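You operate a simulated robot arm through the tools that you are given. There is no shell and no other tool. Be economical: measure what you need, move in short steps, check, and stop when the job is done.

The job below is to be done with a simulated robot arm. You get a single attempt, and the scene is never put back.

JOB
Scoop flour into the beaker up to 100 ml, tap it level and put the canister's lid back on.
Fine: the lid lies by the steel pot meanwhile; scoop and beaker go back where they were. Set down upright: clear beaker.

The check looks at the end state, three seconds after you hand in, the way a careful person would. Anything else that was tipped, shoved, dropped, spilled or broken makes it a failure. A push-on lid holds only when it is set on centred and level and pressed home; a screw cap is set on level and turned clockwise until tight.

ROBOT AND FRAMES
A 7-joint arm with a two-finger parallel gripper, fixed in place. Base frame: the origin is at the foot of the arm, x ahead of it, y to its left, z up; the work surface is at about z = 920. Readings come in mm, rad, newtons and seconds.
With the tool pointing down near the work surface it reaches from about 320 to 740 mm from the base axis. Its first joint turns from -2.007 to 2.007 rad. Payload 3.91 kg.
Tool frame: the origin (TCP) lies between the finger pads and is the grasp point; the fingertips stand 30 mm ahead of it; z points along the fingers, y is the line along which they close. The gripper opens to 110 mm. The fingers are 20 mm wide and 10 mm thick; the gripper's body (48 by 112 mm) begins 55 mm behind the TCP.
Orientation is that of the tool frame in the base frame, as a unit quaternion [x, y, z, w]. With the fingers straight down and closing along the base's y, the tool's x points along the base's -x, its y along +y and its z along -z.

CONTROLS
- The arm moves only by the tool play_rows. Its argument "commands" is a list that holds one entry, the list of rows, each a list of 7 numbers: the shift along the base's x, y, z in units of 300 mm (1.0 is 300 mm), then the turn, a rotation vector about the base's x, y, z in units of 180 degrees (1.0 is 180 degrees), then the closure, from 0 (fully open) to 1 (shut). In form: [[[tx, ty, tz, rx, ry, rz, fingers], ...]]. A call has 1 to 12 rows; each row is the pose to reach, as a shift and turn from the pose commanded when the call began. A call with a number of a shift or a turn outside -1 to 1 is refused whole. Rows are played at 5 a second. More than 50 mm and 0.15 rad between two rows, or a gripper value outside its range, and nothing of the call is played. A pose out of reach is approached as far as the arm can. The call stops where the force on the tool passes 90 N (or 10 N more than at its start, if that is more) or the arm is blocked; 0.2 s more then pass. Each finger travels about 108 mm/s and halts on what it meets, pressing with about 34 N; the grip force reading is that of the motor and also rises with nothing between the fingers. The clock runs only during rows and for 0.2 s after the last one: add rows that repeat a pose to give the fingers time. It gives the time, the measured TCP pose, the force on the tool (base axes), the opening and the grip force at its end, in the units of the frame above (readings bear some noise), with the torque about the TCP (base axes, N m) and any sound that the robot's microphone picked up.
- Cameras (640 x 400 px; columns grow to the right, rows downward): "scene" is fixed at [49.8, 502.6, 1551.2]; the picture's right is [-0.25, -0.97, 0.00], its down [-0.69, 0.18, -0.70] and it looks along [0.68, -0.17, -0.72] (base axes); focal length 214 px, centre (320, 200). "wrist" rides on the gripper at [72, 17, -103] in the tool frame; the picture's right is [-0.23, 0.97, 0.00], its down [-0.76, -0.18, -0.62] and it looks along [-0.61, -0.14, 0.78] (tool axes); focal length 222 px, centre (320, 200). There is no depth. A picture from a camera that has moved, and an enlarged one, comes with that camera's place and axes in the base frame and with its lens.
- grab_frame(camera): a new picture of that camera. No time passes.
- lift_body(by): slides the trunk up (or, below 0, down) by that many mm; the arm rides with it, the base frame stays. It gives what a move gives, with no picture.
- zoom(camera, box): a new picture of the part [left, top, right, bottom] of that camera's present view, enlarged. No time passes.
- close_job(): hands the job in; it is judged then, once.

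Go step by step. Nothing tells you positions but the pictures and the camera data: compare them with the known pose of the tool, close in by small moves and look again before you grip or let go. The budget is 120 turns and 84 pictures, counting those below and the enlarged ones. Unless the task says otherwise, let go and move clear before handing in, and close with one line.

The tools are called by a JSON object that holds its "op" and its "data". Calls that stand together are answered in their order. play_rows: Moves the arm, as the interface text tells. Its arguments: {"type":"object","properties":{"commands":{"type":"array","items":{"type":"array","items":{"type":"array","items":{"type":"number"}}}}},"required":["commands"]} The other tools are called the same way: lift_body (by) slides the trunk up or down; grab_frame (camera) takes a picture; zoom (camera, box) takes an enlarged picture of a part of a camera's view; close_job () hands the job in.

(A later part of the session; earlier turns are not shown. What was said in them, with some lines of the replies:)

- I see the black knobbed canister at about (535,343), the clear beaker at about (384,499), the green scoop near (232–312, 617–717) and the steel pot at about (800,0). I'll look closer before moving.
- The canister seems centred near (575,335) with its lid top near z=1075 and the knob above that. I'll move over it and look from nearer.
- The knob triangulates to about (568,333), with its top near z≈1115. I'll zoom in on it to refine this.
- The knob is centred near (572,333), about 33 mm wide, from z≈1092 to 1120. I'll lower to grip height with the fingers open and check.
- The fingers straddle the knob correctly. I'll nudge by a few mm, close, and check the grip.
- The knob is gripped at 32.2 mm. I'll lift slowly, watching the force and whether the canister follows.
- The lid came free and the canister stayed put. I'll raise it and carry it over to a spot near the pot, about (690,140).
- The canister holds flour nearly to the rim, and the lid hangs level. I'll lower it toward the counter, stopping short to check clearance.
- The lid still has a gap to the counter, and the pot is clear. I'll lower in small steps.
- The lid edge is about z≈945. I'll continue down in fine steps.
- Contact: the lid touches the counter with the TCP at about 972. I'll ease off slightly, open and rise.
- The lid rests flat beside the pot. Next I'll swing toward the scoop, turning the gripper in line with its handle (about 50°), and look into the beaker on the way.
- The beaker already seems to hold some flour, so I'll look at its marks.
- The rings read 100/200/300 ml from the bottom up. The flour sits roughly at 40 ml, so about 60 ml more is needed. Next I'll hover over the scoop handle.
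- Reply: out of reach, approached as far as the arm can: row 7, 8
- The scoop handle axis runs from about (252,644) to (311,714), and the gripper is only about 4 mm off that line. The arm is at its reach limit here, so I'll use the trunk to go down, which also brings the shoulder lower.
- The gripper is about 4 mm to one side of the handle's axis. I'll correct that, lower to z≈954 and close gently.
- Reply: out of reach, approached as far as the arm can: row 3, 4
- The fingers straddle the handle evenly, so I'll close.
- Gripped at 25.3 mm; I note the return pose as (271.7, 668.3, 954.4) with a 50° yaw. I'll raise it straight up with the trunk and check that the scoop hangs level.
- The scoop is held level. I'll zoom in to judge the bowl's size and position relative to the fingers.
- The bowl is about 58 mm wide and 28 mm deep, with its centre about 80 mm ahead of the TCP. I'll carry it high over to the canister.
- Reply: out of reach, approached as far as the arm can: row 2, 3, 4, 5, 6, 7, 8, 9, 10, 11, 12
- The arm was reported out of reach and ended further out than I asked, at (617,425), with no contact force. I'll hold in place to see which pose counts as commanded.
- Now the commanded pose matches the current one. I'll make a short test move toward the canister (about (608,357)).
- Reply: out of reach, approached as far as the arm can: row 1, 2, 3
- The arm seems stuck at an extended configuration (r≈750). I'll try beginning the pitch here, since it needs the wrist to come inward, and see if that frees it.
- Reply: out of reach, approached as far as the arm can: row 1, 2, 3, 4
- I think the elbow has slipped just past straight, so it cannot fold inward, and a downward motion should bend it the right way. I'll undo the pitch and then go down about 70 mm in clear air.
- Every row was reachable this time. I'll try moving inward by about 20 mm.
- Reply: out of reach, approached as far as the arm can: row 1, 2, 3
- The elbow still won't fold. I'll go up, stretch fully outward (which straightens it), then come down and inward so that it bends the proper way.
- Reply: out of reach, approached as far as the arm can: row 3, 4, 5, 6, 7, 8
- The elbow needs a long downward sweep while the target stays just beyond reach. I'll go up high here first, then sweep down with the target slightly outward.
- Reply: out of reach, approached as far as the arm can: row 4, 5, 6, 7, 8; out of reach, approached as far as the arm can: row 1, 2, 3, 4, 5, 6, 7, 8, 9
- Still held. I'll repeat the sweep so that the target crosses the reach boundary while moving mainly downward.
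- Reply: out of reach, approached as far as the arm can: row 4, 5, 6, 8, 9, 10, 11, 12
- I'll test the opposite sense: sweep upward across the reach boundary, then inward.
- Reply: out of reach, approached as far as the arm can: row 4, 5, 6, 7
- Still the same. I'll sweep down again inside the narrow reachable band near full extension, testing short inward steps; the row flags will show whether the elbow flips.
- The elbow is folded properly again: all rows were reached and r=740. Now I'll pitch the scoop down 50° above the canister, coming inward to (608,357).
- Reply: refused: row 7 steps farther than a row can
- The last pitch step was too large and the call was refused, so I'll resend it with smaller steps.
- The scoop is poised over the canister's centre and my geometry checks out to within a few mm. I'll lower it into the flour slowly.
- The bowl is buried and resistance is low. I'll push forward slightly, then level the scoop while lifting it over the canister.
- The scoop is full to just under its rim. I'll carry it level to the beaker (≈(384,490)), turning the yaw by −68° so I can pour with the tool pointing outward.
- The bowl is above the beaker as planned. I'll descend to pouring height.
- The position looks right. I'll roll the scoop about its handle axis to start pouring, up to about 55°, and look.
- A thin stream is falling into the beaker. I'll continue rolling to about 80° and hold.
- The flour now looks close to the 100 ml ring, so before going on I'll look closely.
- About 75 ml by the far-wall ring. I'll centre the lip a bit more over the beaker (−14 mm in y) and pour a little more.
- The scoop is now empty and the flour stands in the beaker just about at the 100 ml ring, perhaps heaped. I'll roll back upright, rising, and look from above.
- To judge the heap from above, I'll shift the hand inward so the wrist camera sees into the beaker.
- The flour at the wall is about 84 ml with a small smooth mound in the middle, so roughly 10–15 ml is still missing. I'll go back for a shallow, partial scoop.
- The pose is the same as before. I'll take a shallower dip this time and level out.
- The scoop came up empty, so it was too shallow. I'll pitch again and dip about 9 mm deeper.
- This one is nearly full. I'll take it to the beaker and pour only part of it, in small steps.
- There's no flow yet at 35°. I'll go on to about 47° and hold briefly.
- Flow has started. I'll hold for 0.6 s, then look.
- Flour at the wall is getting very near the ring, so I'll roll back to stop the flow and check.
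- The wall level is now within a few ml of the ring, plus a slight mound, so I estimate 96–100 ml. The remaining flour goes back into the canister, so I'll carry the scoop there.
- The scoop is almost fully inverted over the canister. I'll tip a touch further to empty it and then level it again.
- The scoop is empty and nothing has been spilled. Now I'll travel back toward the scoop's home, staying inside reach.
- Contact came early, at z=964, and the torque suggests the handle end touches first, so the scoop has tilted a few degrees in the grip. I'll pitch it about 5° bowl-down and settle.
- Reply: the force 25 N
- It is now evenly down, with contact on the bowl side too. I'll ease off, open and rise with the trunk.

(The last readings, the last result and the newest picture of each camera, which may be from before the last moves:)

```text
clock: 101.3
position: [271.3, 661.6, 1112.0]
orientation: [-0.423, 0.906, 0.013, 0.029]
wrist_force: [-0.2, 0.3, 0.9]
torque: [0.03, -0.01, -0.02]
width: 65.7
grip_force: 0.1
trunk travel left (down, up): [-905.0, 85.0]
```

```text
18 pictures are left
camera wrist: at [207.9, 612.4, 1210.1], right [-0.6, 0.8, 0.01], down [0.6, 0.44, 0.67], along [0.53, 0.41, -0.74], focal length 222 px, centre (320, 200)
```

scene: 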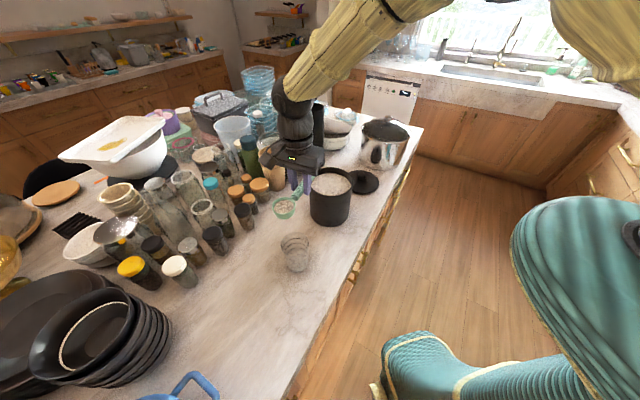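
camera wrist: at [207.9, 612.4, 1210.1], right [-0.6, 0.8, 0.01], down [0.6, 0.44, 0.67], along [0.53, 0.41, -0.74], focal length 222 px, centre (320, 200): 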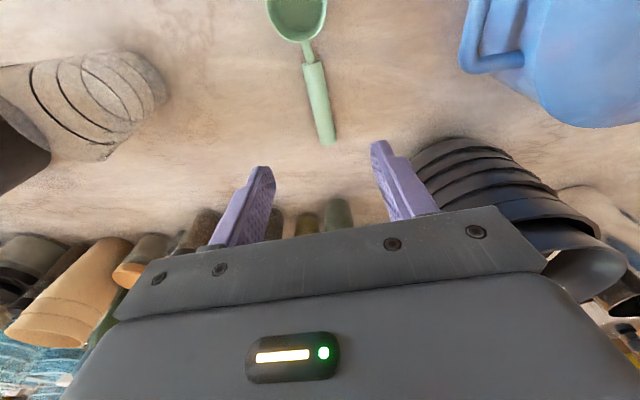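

The scoop is back in its place. Next I'll level the gripper and go above the beaker, opened wide.

{"op": "play_rows", "data": {"commands": [[[0.03, -0.04, 0.03, -0.005, 0.004, 0, 0.3], [0.1, -0.15, 0.06, -0.01, 0.008, 0, 0.1], [0.17, -0.26, 0.1, -0.0154, 0.0128, 0, 0], [0.24, -0.37, 0.12, -0.0154, 0.0128, 0, 0], [0.31, -0.47, 0.12, -0.0154, 0.0128, 0, 0], [0.376, -0.572, 0.12, -0.0154, 0.0128, 0, 0], [0.376, -0.572, 0.12, -0.0154, 0.0128, 0, 0]]]}}

{"op": "grab_frame", "data": {"camera": "wrist"}}

```text
clock: 102.9
position: [383.0, 489.9, 1147.3]
orientation: [-0.424, 0.906, -0.001, 0.0]
wrist_force: [-0.5, -0.3, 1.0]
torque: [-0.03, -0.02, 0.02]
width: 110.1
grip_force: 0.1
trunk travel left (down, up): [-905.0, 85.0]
```

```text
17 pictures are left
camera wrist: at [324.2, 446.3, 1250.3], right [-0.6, 0.8, 0.0], down [0.62, 0.47, 0.62], along [0.5, 0.37, -0.78], focal length 222 px, centre (320, 200)
```

wrist: 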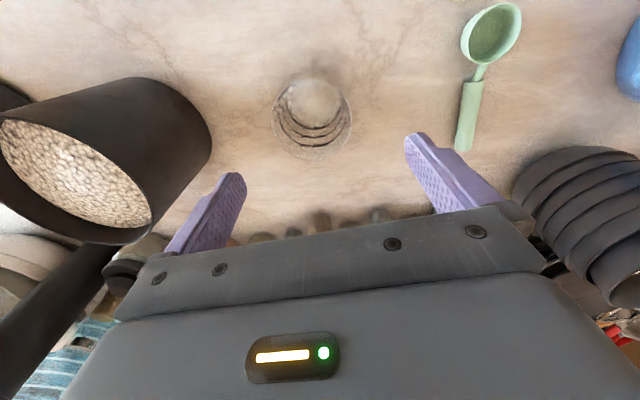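

The beaker's centre lies about 7 mm to one side, so I take it as (387,484). I'll correct and descend around it with the fingers fully open.

{"op": "play_rows", "data": {"commands": [[[0.013, -0.018, 0, 0, 0, 0, 0], [0.013, -0.018, -0.1, 0, 0, 0, 0], [0.013, -0.018, -0.2, 0, 0, 0, 0], [0.013, -0.018, -0.3, 0, 0, 0, 0], [0.013, -0.018, -0.39, 0, 0, 0, 0], [0.013, -0.018, -0.39, 0, 0, 0, 0]]]}}

{"op": "grab_frame", "data": {"camera": "wrist"}}

```text
clock: 104.3
position: [388.0, 484.0, 1032.7]
orientation: [-0.423, 0.906, 0.0, 0.0]
wrist_force: [-0.3, 0.5, -0.3]
torque: [-0.01, 0.0, -0.02]
width: 109.5
grip_force: 0.0
trunk travel left (down, up): [-905.0, 85.0]
```

```text
16 pictures are left
camera wrist: at [328.3, 440.2, 1134.1], right [-0.6, 0.8, 0.0], down [0.62, 0.47, 0.62], along [0.5, 0.37, -0.78], focal length 222 px, centre (320, 200)
```

wrist: 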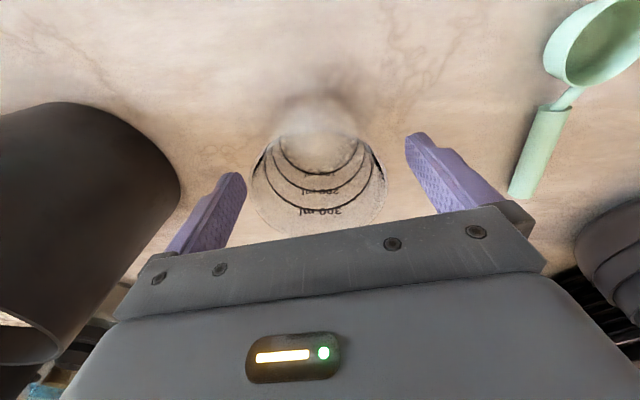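

It's well centred, so I'll close on the beaker.

{"op": "play_rows", "data": {"commands": [[[0, 0, 0, 0, 0, 0, 0.15], [0, 0, 0, 0, 0, 0, 0.25], [0, 0, 0, 0, 0, 0, 0.32], [0, 0, 0, 0, 0, 0, 0.4], [0, 0, 0, 0, 0, 0, 0.5], [0, 0, 0, 0, 0, 0, 0.5]]]}}

```text
clock: 105.7
position: [388.6, 485.5, 1031.7]
orientation: [-0.424, 0.906, 0.0, 0.0]
wrist_force: [0.6, -0.6, 0.3]
torque: [0.01, 0.04, -0.01]
width: 79.8
grip_force: 34.3
trunk travel left (down, up): [-905.0, 85.0]
```

The beaker is held at 79.8 mm. I'll tap it: small lifts of a few mm and firm set-downs.

{"op": "play_rows", "data": {"commands": [[[0, 0, 0.02, 0, 0, 0, 0.5], [0, 0, -0.002, 0, 0, 0, 0.5], [0, 0, 0.02, 0, 0, 0, 0.5], [0, 0, -0.002, 0, 0, 0, 0.5], [0, 0, 0.02, 0, 0, 0, 0.5], [0, 0, -0.002, 0, 0, 0, 0.5], [0, 0, 0.02, 0, 0, 0, 0.5], [0, 0, -0.002, 0, 0, 0, 0.5], [0, 0, 0, 0, 0, 0, 0.5]]]}}

{"op": "zoom", "data": {"camera": "wrist", "box": [230, 80, 410, 250]}}

```text
clock: 107.7
position: [388.1, 484.1, 1031.8]
orientation: [-0.423, 0.906, -0.001, 0.001]
wrist_force: [-0.3, -0.1, 0.7]
torque: [0.01, 0.07, 0.0]
width: 79.6
grip_force: 34.0
trunk travel left (down, up): [-905.0, 85.0]
```

```text
2.35 times, centred on (320, 165) of wrist
camera zoom: at [328.5, 440.1, 1134.2], right [-0.6, 0.8, 0.0], down [0.63, 0.47, 0.62], along [0.5, 0.37, -0.78], focal length 523 px, centre (320, 282)
```

zoom: 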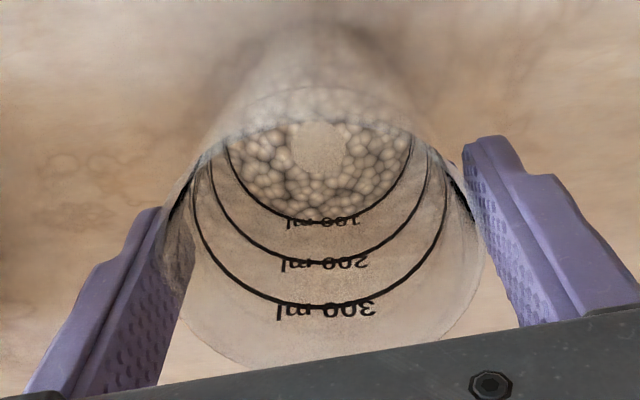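

Tapping works: the mound is nearly gone and the flour meets the wall right at the 100 ml ring. A few more taps should level it.

{"op": "play_rows", "data": {"commands": [[[0, 0, 0.02, 0, 0, 0, 0.5], [0, 0, -0.002, 0, 0, 0, 0.5], [0, 0, 0.02, 0, 0, 0, 0.5], [0, 0, -0.002, 0, 0, 0, 0.5], [0, 0, 0.02, 0, 0, 0, 0.5], [0, 0, -0.002, 0, 0, 0, 0.5], [0, 0, 0.02, 0, 0, 0, 0.5], [0, 0, -0.002, 0, 0, 0, 0.5], [0, 0, 0.02, 0, 0, 0, 0.5], [0, 0, -0.002, 0, 0, 0, 0.5], [0, 0, 0, 0, 0, 0, 0.5]]]}}

{"op": "zoom", "data": {"camera": "wrist", "box": [230, 80, 410, 250]}}

```text
clock: 110.1
position: [387.7, 484.7, 1030.8]
orientation: [-0.423, 0.906, 0.001, 0.0]
wrist_force: [0.3, 1.4, 0.2]
torque: [0.08, 0.04, -0.03]
width: 79.8
grip_force: 34.0
trunk travel left (down, up): [-905.0, 85.0]
```

```text
2.35 times, centred on (320, 165) of wrist
camera zoom: at [328.7, 440.3, 1134.2], right [-0.6, 0.8, 0.0], down [0.62, 0.47, 0.62], along [0.5, 0.37, -0.78], focal length 523 px, centre (320, 282)
```

zoom: 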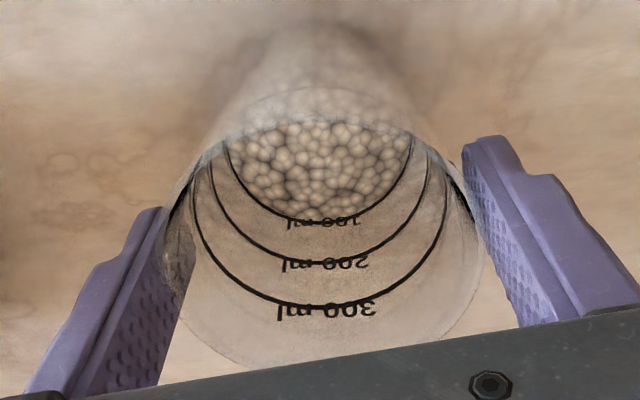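

The flour is flat now and meets the 100 ml ring. I'll open and rise straight up.

{"op": "play_rows", "data": {"commands": [[[0, 0, -0.002, 0, 0, 0, 0.5], [0, 0, -0.002, 0, 0, 0, 0.2], [0, 0, -0.002, 0, 0, 0, 0.05], [0, 0, -0.002, 0, 0, 0, 0], [0, 0, 0.1, 0, 0, 0, 0], [0, 0, 0.25, 0, 0, 0, 0], [0, 0, 0.4, 0, 0, 0, 0], [0, 0, 0.5, 0, 0, 0, 0]]]}}

{"op": "zoom", "data": {"camera": "scene", "box": [276, 225, 320, 275]}}

```text
clock: 111.9
position: [388.0, 484.6, 1181.5]
orientation: [-0.423, 0.906, 0.0, 0.0]
wrist_force: [-0.5, 0.3, -0.9]
torque: [0.02, -0.03, 0.0]
width: 109.9
grip_force: 0.0
trunk travel left (down, up): [-905.0, 85.0]
```

```text
8.00 times, centred on (298, 250) of scene
camera zoom: at [49.8, 502.6, 1551.2], right [-0.25, -0.97, 0.0], down [-0.69, 0.18, -0.7], along [0.68, -0.17, -0.72], focal length 1716 px, centre (496, -200)
```

zoom: 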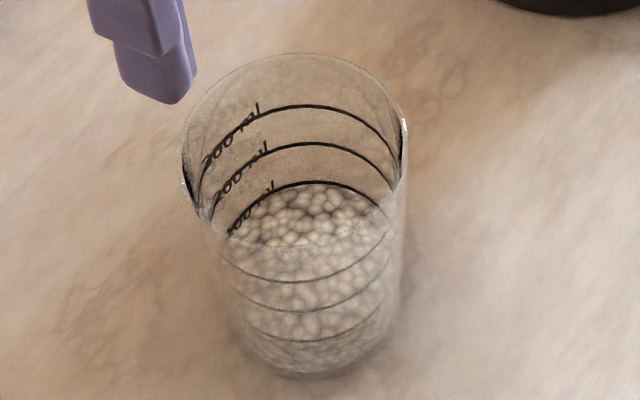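

The beaker is upright, level, and right at the mark. Now I'll fetch the lid from beside the pot at (698,148).

{"op": "play_rows", "data": {"commands": [[[0.06, -0.06, 0.05, 0, 0, -0.02, 0.1], [0.14, -0.15, 0.05, 0, 0, -0.04, 0.3], [0.23, -0.25, 0.05, 0, 0, -0.07, 0.4], [0.32, -0.35, 0.05, 0, 0, -0.1, 0.4], [0.41, -0.45, 0.05, 0, 0, -0.13, 0.4], [0.5, -0.55, 0.05, 0, 0, -0.16, 0.4], [0.59, -0.65, 0.05, 0, 0, -0.19, 0.4], [0.68, -0.75, 0.05, 0, 0, -0.22, 0.4], [0.77, -0.85, 0.05, 0, 0, -0.25, 0.4], [0.85, -0.94, 0.03, 0, 0, -0.278, 0.4], [0.9, -1.0, 0.0, 0, 0, -0.278, 0.4], [0.9, -1.0, 0.0, 0, 0, -0.278, 0.4]]]}}

{"op": "play_rows", "data": {"commands": [[[0.06, -0.06, -0.1, 0, 0, 0, 0.4], [0.11, -0.12, -0.22, 0, 0, 0, 0.4], [0.133, -0.124, -0.36, 0, 0, 0, 0.4], [0.133, -0.124, -0.48, 0, 0, 0, 0.4], [0.133, -0.124, -0.48, 0, 0, 0, 0.4]]]}}

{"op": "grab_frame", "data": {"camera": "wrist"}}

```text
clock: 114.5
position: [657.6, 183.5, 1182.3]
orientation: [0.0, 1.0, 0.0, 0.001]
wrist_force: [-0.2, -0.3, 1.0]
torque: [-0.01, -0.02, -0.04]
width: 65.8
grip_force: 0.2
trunk travel left (down, up): [-905.0, 85.0]
```

```text
clock: 115.7
position: [697.5, 148.0, 1036.6]
orientation: [-0.001, 1.0, 0.0, -0.001]
wrist_force: [-0.4, 0.0, 0.2]
torque: [-0.01, -0.01, -0.01]
width: 66.1
grip_force: 0.0
trunk travel left (down, up): [-905.0, 85.0]
```

```text
12 pictures are left
camera wrist: at [626.1, 164.5, 1140.6], right [0.23, 0.97, 0.0], down [0.76, -0.18, 0.62], along [0.61, -0.14, -0.78], focal length 222 px, centre (320, 200)
```

wrist: 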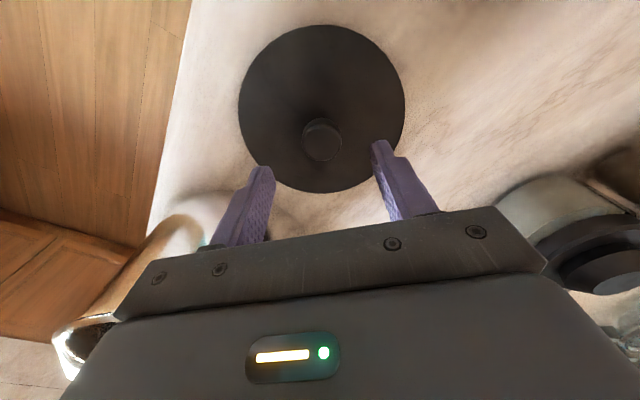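

The knob sits exactly below. I'll lower to z≈973 and grip it.

{"op": "play_rows", "data": {"commands": [[[0, 0, -0.1, 0, 0, 0, 0.4], [0, 0, -0.18, 0, 0, 0, 0.45], [0, 0, -0.21, 0, 0, 0, 0.5], [0, 0, -0.21, 0, 0, 0, 0.65], [0, 0, -0.21, 0, 0, 0, 0.8], [0, 0, -0.21, 0, 0, 0, 1], [0, 0, -0.21, 0, 0, 0, 1]]]}}

{"op": "play_rows", "data": {"commands": [[[0, 0, 0.05, 0, 0, 0, 1], [0, 0, 0.2, 0, 0, 0, 1], [0, 0, 0.35, 0, 0, 0, 1], [0, 0, 0.5, 0, 0, 0, 1], [0, 0, 0.65, 0, 0, 0, 1], [0, 0, 0.78, 0, 0, 0, 1], [0, 0, 0.78, 0, 0, 0, 1]]]}}

{"op": "zoom", "data": {"camera": "scene", "box": [290, 70, 430, 230]}}

```text
clock: 117.3
position: [698.0, 145.4, 973.5]
orientation: [0.0, 1.0, 0.0, 0.0]
wrist_force: [0.2, 0.0, -0.1]
torque: [0.01, 0.0, 0.0]
width: 31.8
grip_force: 33.7
trunk travel left (down, up): [-905.0, 85.0]
```

```text
clock: 118.9
position: [698.7, 146.4, 1207.7]
orientation: [0.0, 1.0, 0.0, -0.001]
wrist_force: [0.0, -0.4, -0.2]
torque: [0.01, -0.02, 0.02]
width: 31.9
grip_force: 34.1
trunk travel left (down, up): [-905.0, 85.0]
```

```text
2.50 times, centred on (360, 150) of scene
camera zoom: at [49.8, 502.6, 1551.2], right [-0.25, -0.97, 0.0], down [-0.69, 0.18, -0.7], along [0.68, -0.17, -0.72], focal length 536 px, centre (220, 325)
```

zoom: 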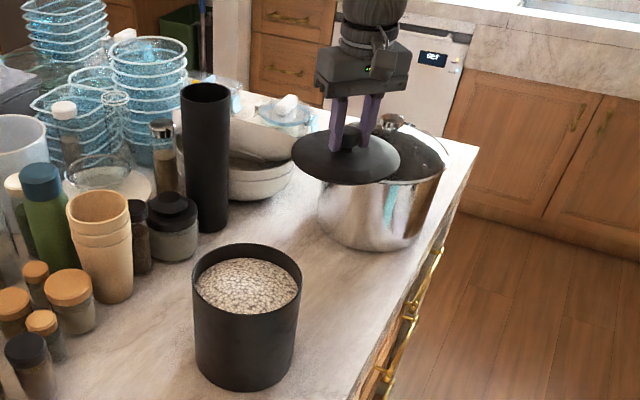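

The lid is held level. I'll carry it back over the canister to the recorded grip spot (569,332).

{"op": "play_rows", "data": {"commands": [[[-0.06, 0.09, 0, 0, 0, 0, 1], [-0.13, 0.19, 0, 0, 0, 0, 1], [-0.2, 0.29, 0, 0, 0, 0, 1], [-0.27, 0.39, 0, 0, 0, 0, 1], [-0.34, 0.49, 0, 0, 0, 0, 1], [-0.4, 0.575, 0, 0, 0, 0, 1], [-0.431, 0.62, 0, 0, 0, 0, 1], [-0.431, 0.62, 0, 0, 0, 0, 1]]]}}

{"op": "play_rows", "data": {"commands": [[[0, 0, -0.1, 0, 0, 0, 1], [0, 0, -0.18, 0, 0, 0, 1], [0, 0, -0.23, 0, 0, 0, 1], [0, 0, -0.23, 0, 0, 0, 1]]]}}

{"op": "zoom", "data": {"camera": "scene", "box": [290, 130, 370, 230]}}

```text
clock: 120.7
position: [568.1, 331.7, 1208.5]
orientation: [0.0, 1.0, 0.0, 0.0]
wrist_force: [-0.2, 0.4, 0.5]
torque: [0.0, 0.0, -0.03]
width: 31.5
grip_force: 34.1
trunk travel left (down, up): [-905.0, 85.0]
```

```text
clock: 121.7
position: [568.3, 332.2, 1139.9]
orientation: [0.0, 1.0, -0.001, 0.0]
wrist_force: [0.7, -0.1, -1.6]
torque: [0.0, 0.0, -0.01]
width: 32.2
grip_force: 34.2
trunk travel left (down, up): [-905.0, 85.0]
```

```text
4.00 times, centred on (330, 180) of scene
camera zoom: at [49.8, 502.6, 1551.2], right [-0.25, -0.97, 0.0], down [-0.69, 0.18, -0.7], along [0.68, -0.17, -0.72], focal length 858 px, centre (280, 280)
```

zoom: 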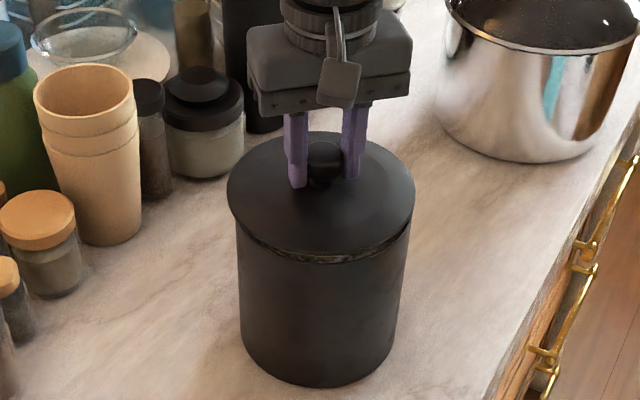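

The view is almost identical to when I first lifted the lid, so it is centred. I'll lower it gently onto the rim.

{"op": "play_rows", "data": {"commands": [[[0.002, 0, -0.02, 0, 0, 0, 1], [0.002, 0, -0.035, 0, 0, 0, 1], [0.002, 0, -0.045, 0, 0, 0, 1], [0.002, 0, -0.053, 0, 0, 0, 1], [0.002, 0, -0.053, 0, 0, 0, 1]]]}}

```text
clock: 122.9
position: [567.8, 331.7, 1125.3]
orientation: [0.0, 1.0, 0.0, 0.0]
wrist_force: [0.9, -1.8, 13.1]
torque: [-0.24, 0.74, 0.01]
width: 31.9
grip_force: 34.0
trunk travel left (down, up): [-905.0, 85.0]
```

It's seated, with 13 N. I'll press further down in small steps.

{"op": "play_rows", "data": {"commands": [[[0, 0, -0.005, 0, 0, 0, 1], [0, 0, -0.01, 0, 0, 0, 1], [0, 0, -0.015, 0, 0, 0, 1], [0, 0, -0.015, 0, 0, 0, 1]]]}}

{"op": "zoom", "data": {"camera": "scene", "box": [290, 130, 370, 230]}}

```text
clock: 123.9
position: [569.9, 332.0, 1124.7]
orientation: [0.0, 1.0, 0.003, 0.005]
wrist_force: [5.7, -0.4, 43.2]
torque: [-0.34, -0.07, -0.07]
width: 31.7
grip_force: 33.8
trunk travel left (down, up): [-905.0, 85.0]
```

```text
4.00 times, centred on (330, 180) of scene
camera zoom: at [49.8, 502.6, 1551.2], right [-0.25, -0.97, 0.0], down [-0.69, 0.18, -0.7], along [0.68, -0.17, -0.72], focal length 858 px, centre (280, 280)
```

zoom: 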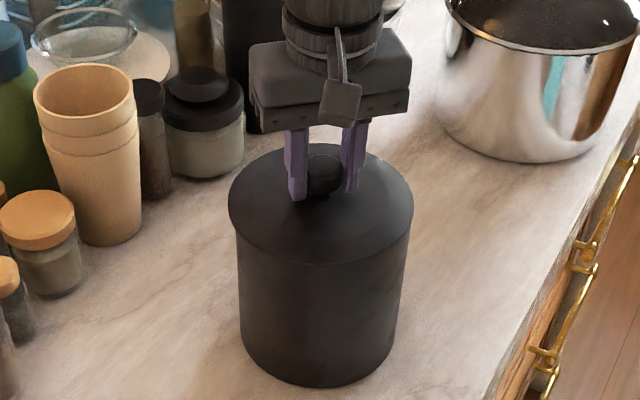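

This matches the original closed look, at 43 N. One firmer press, then I'll relax, release and rise.

{"op": "play_rows", "data": {"commands": [[[0, 0, -0.006, 0, 0, 0, 1], [0, 0, -0.009, 0, 0, 0, 1], [0, 0, -0.009, 0, 0, 0, 1]]]}}

{"op": "play_rows", "data": {"commands": [[[0, 0, 0.012, 0, 0, 0, 1], [0, 0, 0.022, 0, 0, 0, 1], [0, 0, 0.022, 0, 0, 0, 0.8], [0, 0, 0.022, 0, 0, 0, 0.6], [0, 0, 0.022, 0, 0, 0, 0.4], [0, 0, 0.022, 0, 0, 0, 0.3], [0, 0, 0.15, 0, 0, 0, 0.3], [0, 0, 0.3, 0, 0, 0, 0.3]]]}}

{"op": "zoom", "data": {"camera": "scene", "box": [290, 130, 370, 230]}}

```text
clock: 124.7
position: [568.6, 330.6, 1124.5]
orientation: [0.0, 1.0, 0.004, 0.007]
wrist_force: [5.5, -0.5, 52.3]
torque: [0.29, -0.38, -0.02]
width: 32.1
grip_force: 34.6
trunk travel left (down, up): [-905.0, 85.0]
```

```text
clock: 126.5
position: [569.3, 330.1, 1205.3]
orientation: [0.0, 1.0, 0.0, 0.0]
wrist_force: [-1.4, 0.3, -0.5]
torque: [-0.01, -0.01, -0.01]
width: 76.8
grip_force: 0.0
trunk travel left (down, up): [-905.0, 85.0]
```

```text
4.00 times, centred on (330, 180) of scene
camera zoom: at [49.8, 502.6, 1551.2], right [-0.25, -0.97, 0.0], down [-0.69, 0.18, -0.7], along [0.68, -0.17, -0.72], focal length 858 px, centre (280, 280)
```

zoom: 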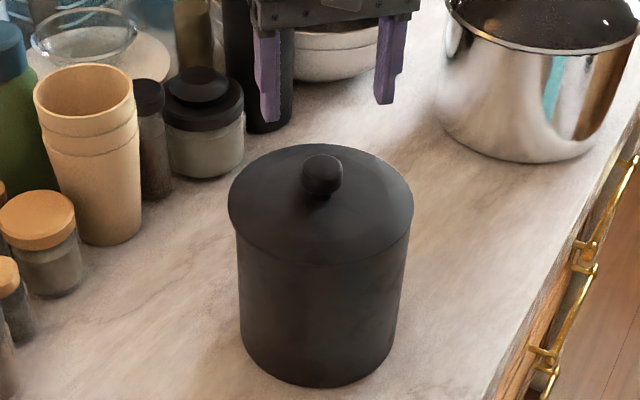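

The lid sits flush and level. For certainty I'll press once more on top of the knob with closed fingers.

{"op": "play_rows", "data": {"commands": [[[0, 0.005, 0, 0, 0, 0, 0.6], [0, 0.005, 0, 0, 0, 0, 0.8], [0, 0.005, 0, 0, 0, 0, 1], [0, 0.005, -0.1, 0, 0, 0, 1], [0, 0.005, -0.16, 0, 0, 0, 1], [0, 0.005, -0.175, 0, 0, 0, 1], [0, 0.005, -0.185, 0, 0, 0, 1], [0, 0.005, -0.193, 0, 0, 0, 1]]]}}

```text
clock: 128.3
position: [568.8, 334.1, 1150.5]
orientation: [0.0, 1.0, 0.001, 0.002]
wrist_force: [0.0, 0.4, 9.5]
torque: [0.0, 0.01, 0.0]
width: 0.0
grip_force: 33.9
trunk travel left (down, up): [-905.0, 85.0]
```

{"op": "play_rows", "data": {"commands": [[[0, 0, -0.01, 0, 0, 0, 1], [0, 0, -0.02, 0, 0, 0, 1], [0, 0, -0.028, 0, 0, 0, 1]]]}}

{"op": "play_rows", "data": {"commands": [[[0, 0, 0.03, 0, 0, 0, 1], [0, 0, 0.15, 0, 0, 0, 1], [0, 0, 0.3, 0, 0, 0, 0.8], [-0.1, -0.06, 0.4, 0, 0, 0, 0.5], [-0.2, -0.12, 0.5, 0, 0, 0, 0.3], [-0.3, -0.18, 0.55, 0, 0, 0, 0.3], [-0.4, -0.24, 0.6, 0, 0, 0, 0.3]]]}}

{"op": "grab_frame", "data": {"camera": "scene"}}

{"op": "zoom", "data": {"camera": "scene", "box": [200, 150, 380, 360]}}

```text
clock: 129.1
position: [568.0, 333.6, 1148.8]
orientation: [-0.001, 1.0, 0.005, 0.008]
wrist_force: [4.1, 2.4, 56.2]
torque: [0.11, 0.17, -0.05]
width: 0.0
grip_force: 34.5
trunk travel left (down, up): [-905.0, 85.0]
```

```text
clock: 130.7
position: [448.4, 261.8, 1320.6]
orientation: [0.0, 1.0, 0.0, 0.0]
wrist_force: [0.0, -0.3, 0.3]
torque: [0.02, 0.0, 0.01]
width: 77.0
grip_force: 0.1
trunk travel left (down, up): [-905.0, 85.0]
```

```text
7 pictures are left
```

scene: 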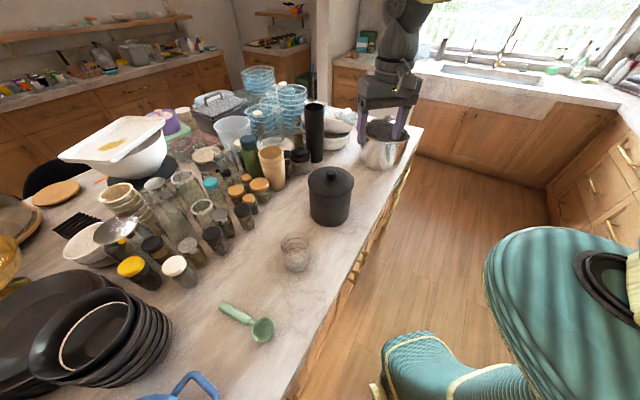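

```text
1.90 times, centred on (290, 255) of scene
camera zoom: at [49.8, 502.6, 1551.2], right [-0.25, -0.97, 0.0], down [-0.69, 0.18, -0.7], along [0.68, -0.17, -0.72], focal length 408 px, centre (377, 95)
```

zoom: 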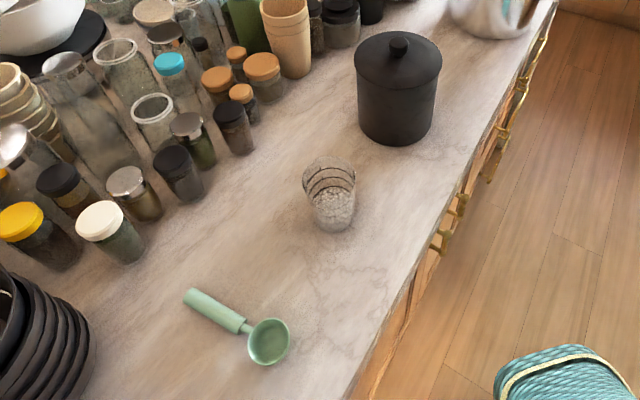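

The lid is home, the beaker stands upright in its place with level flour at 100 ml, the scoop is back, and nothing is spilled. The arm is clear, so I'm handing in.

{"op": "close_job", "data": {}}

```text
The job is handed in.
```

I've handed the job in. The beaker holds flour tapped level at the 100 ml ring, reading within a few ml by eye. The canister's lid is back on and pressed home, and the beaker is upright in its place. The scoop is back within about 1 cm of where it was, and I saw no spills.
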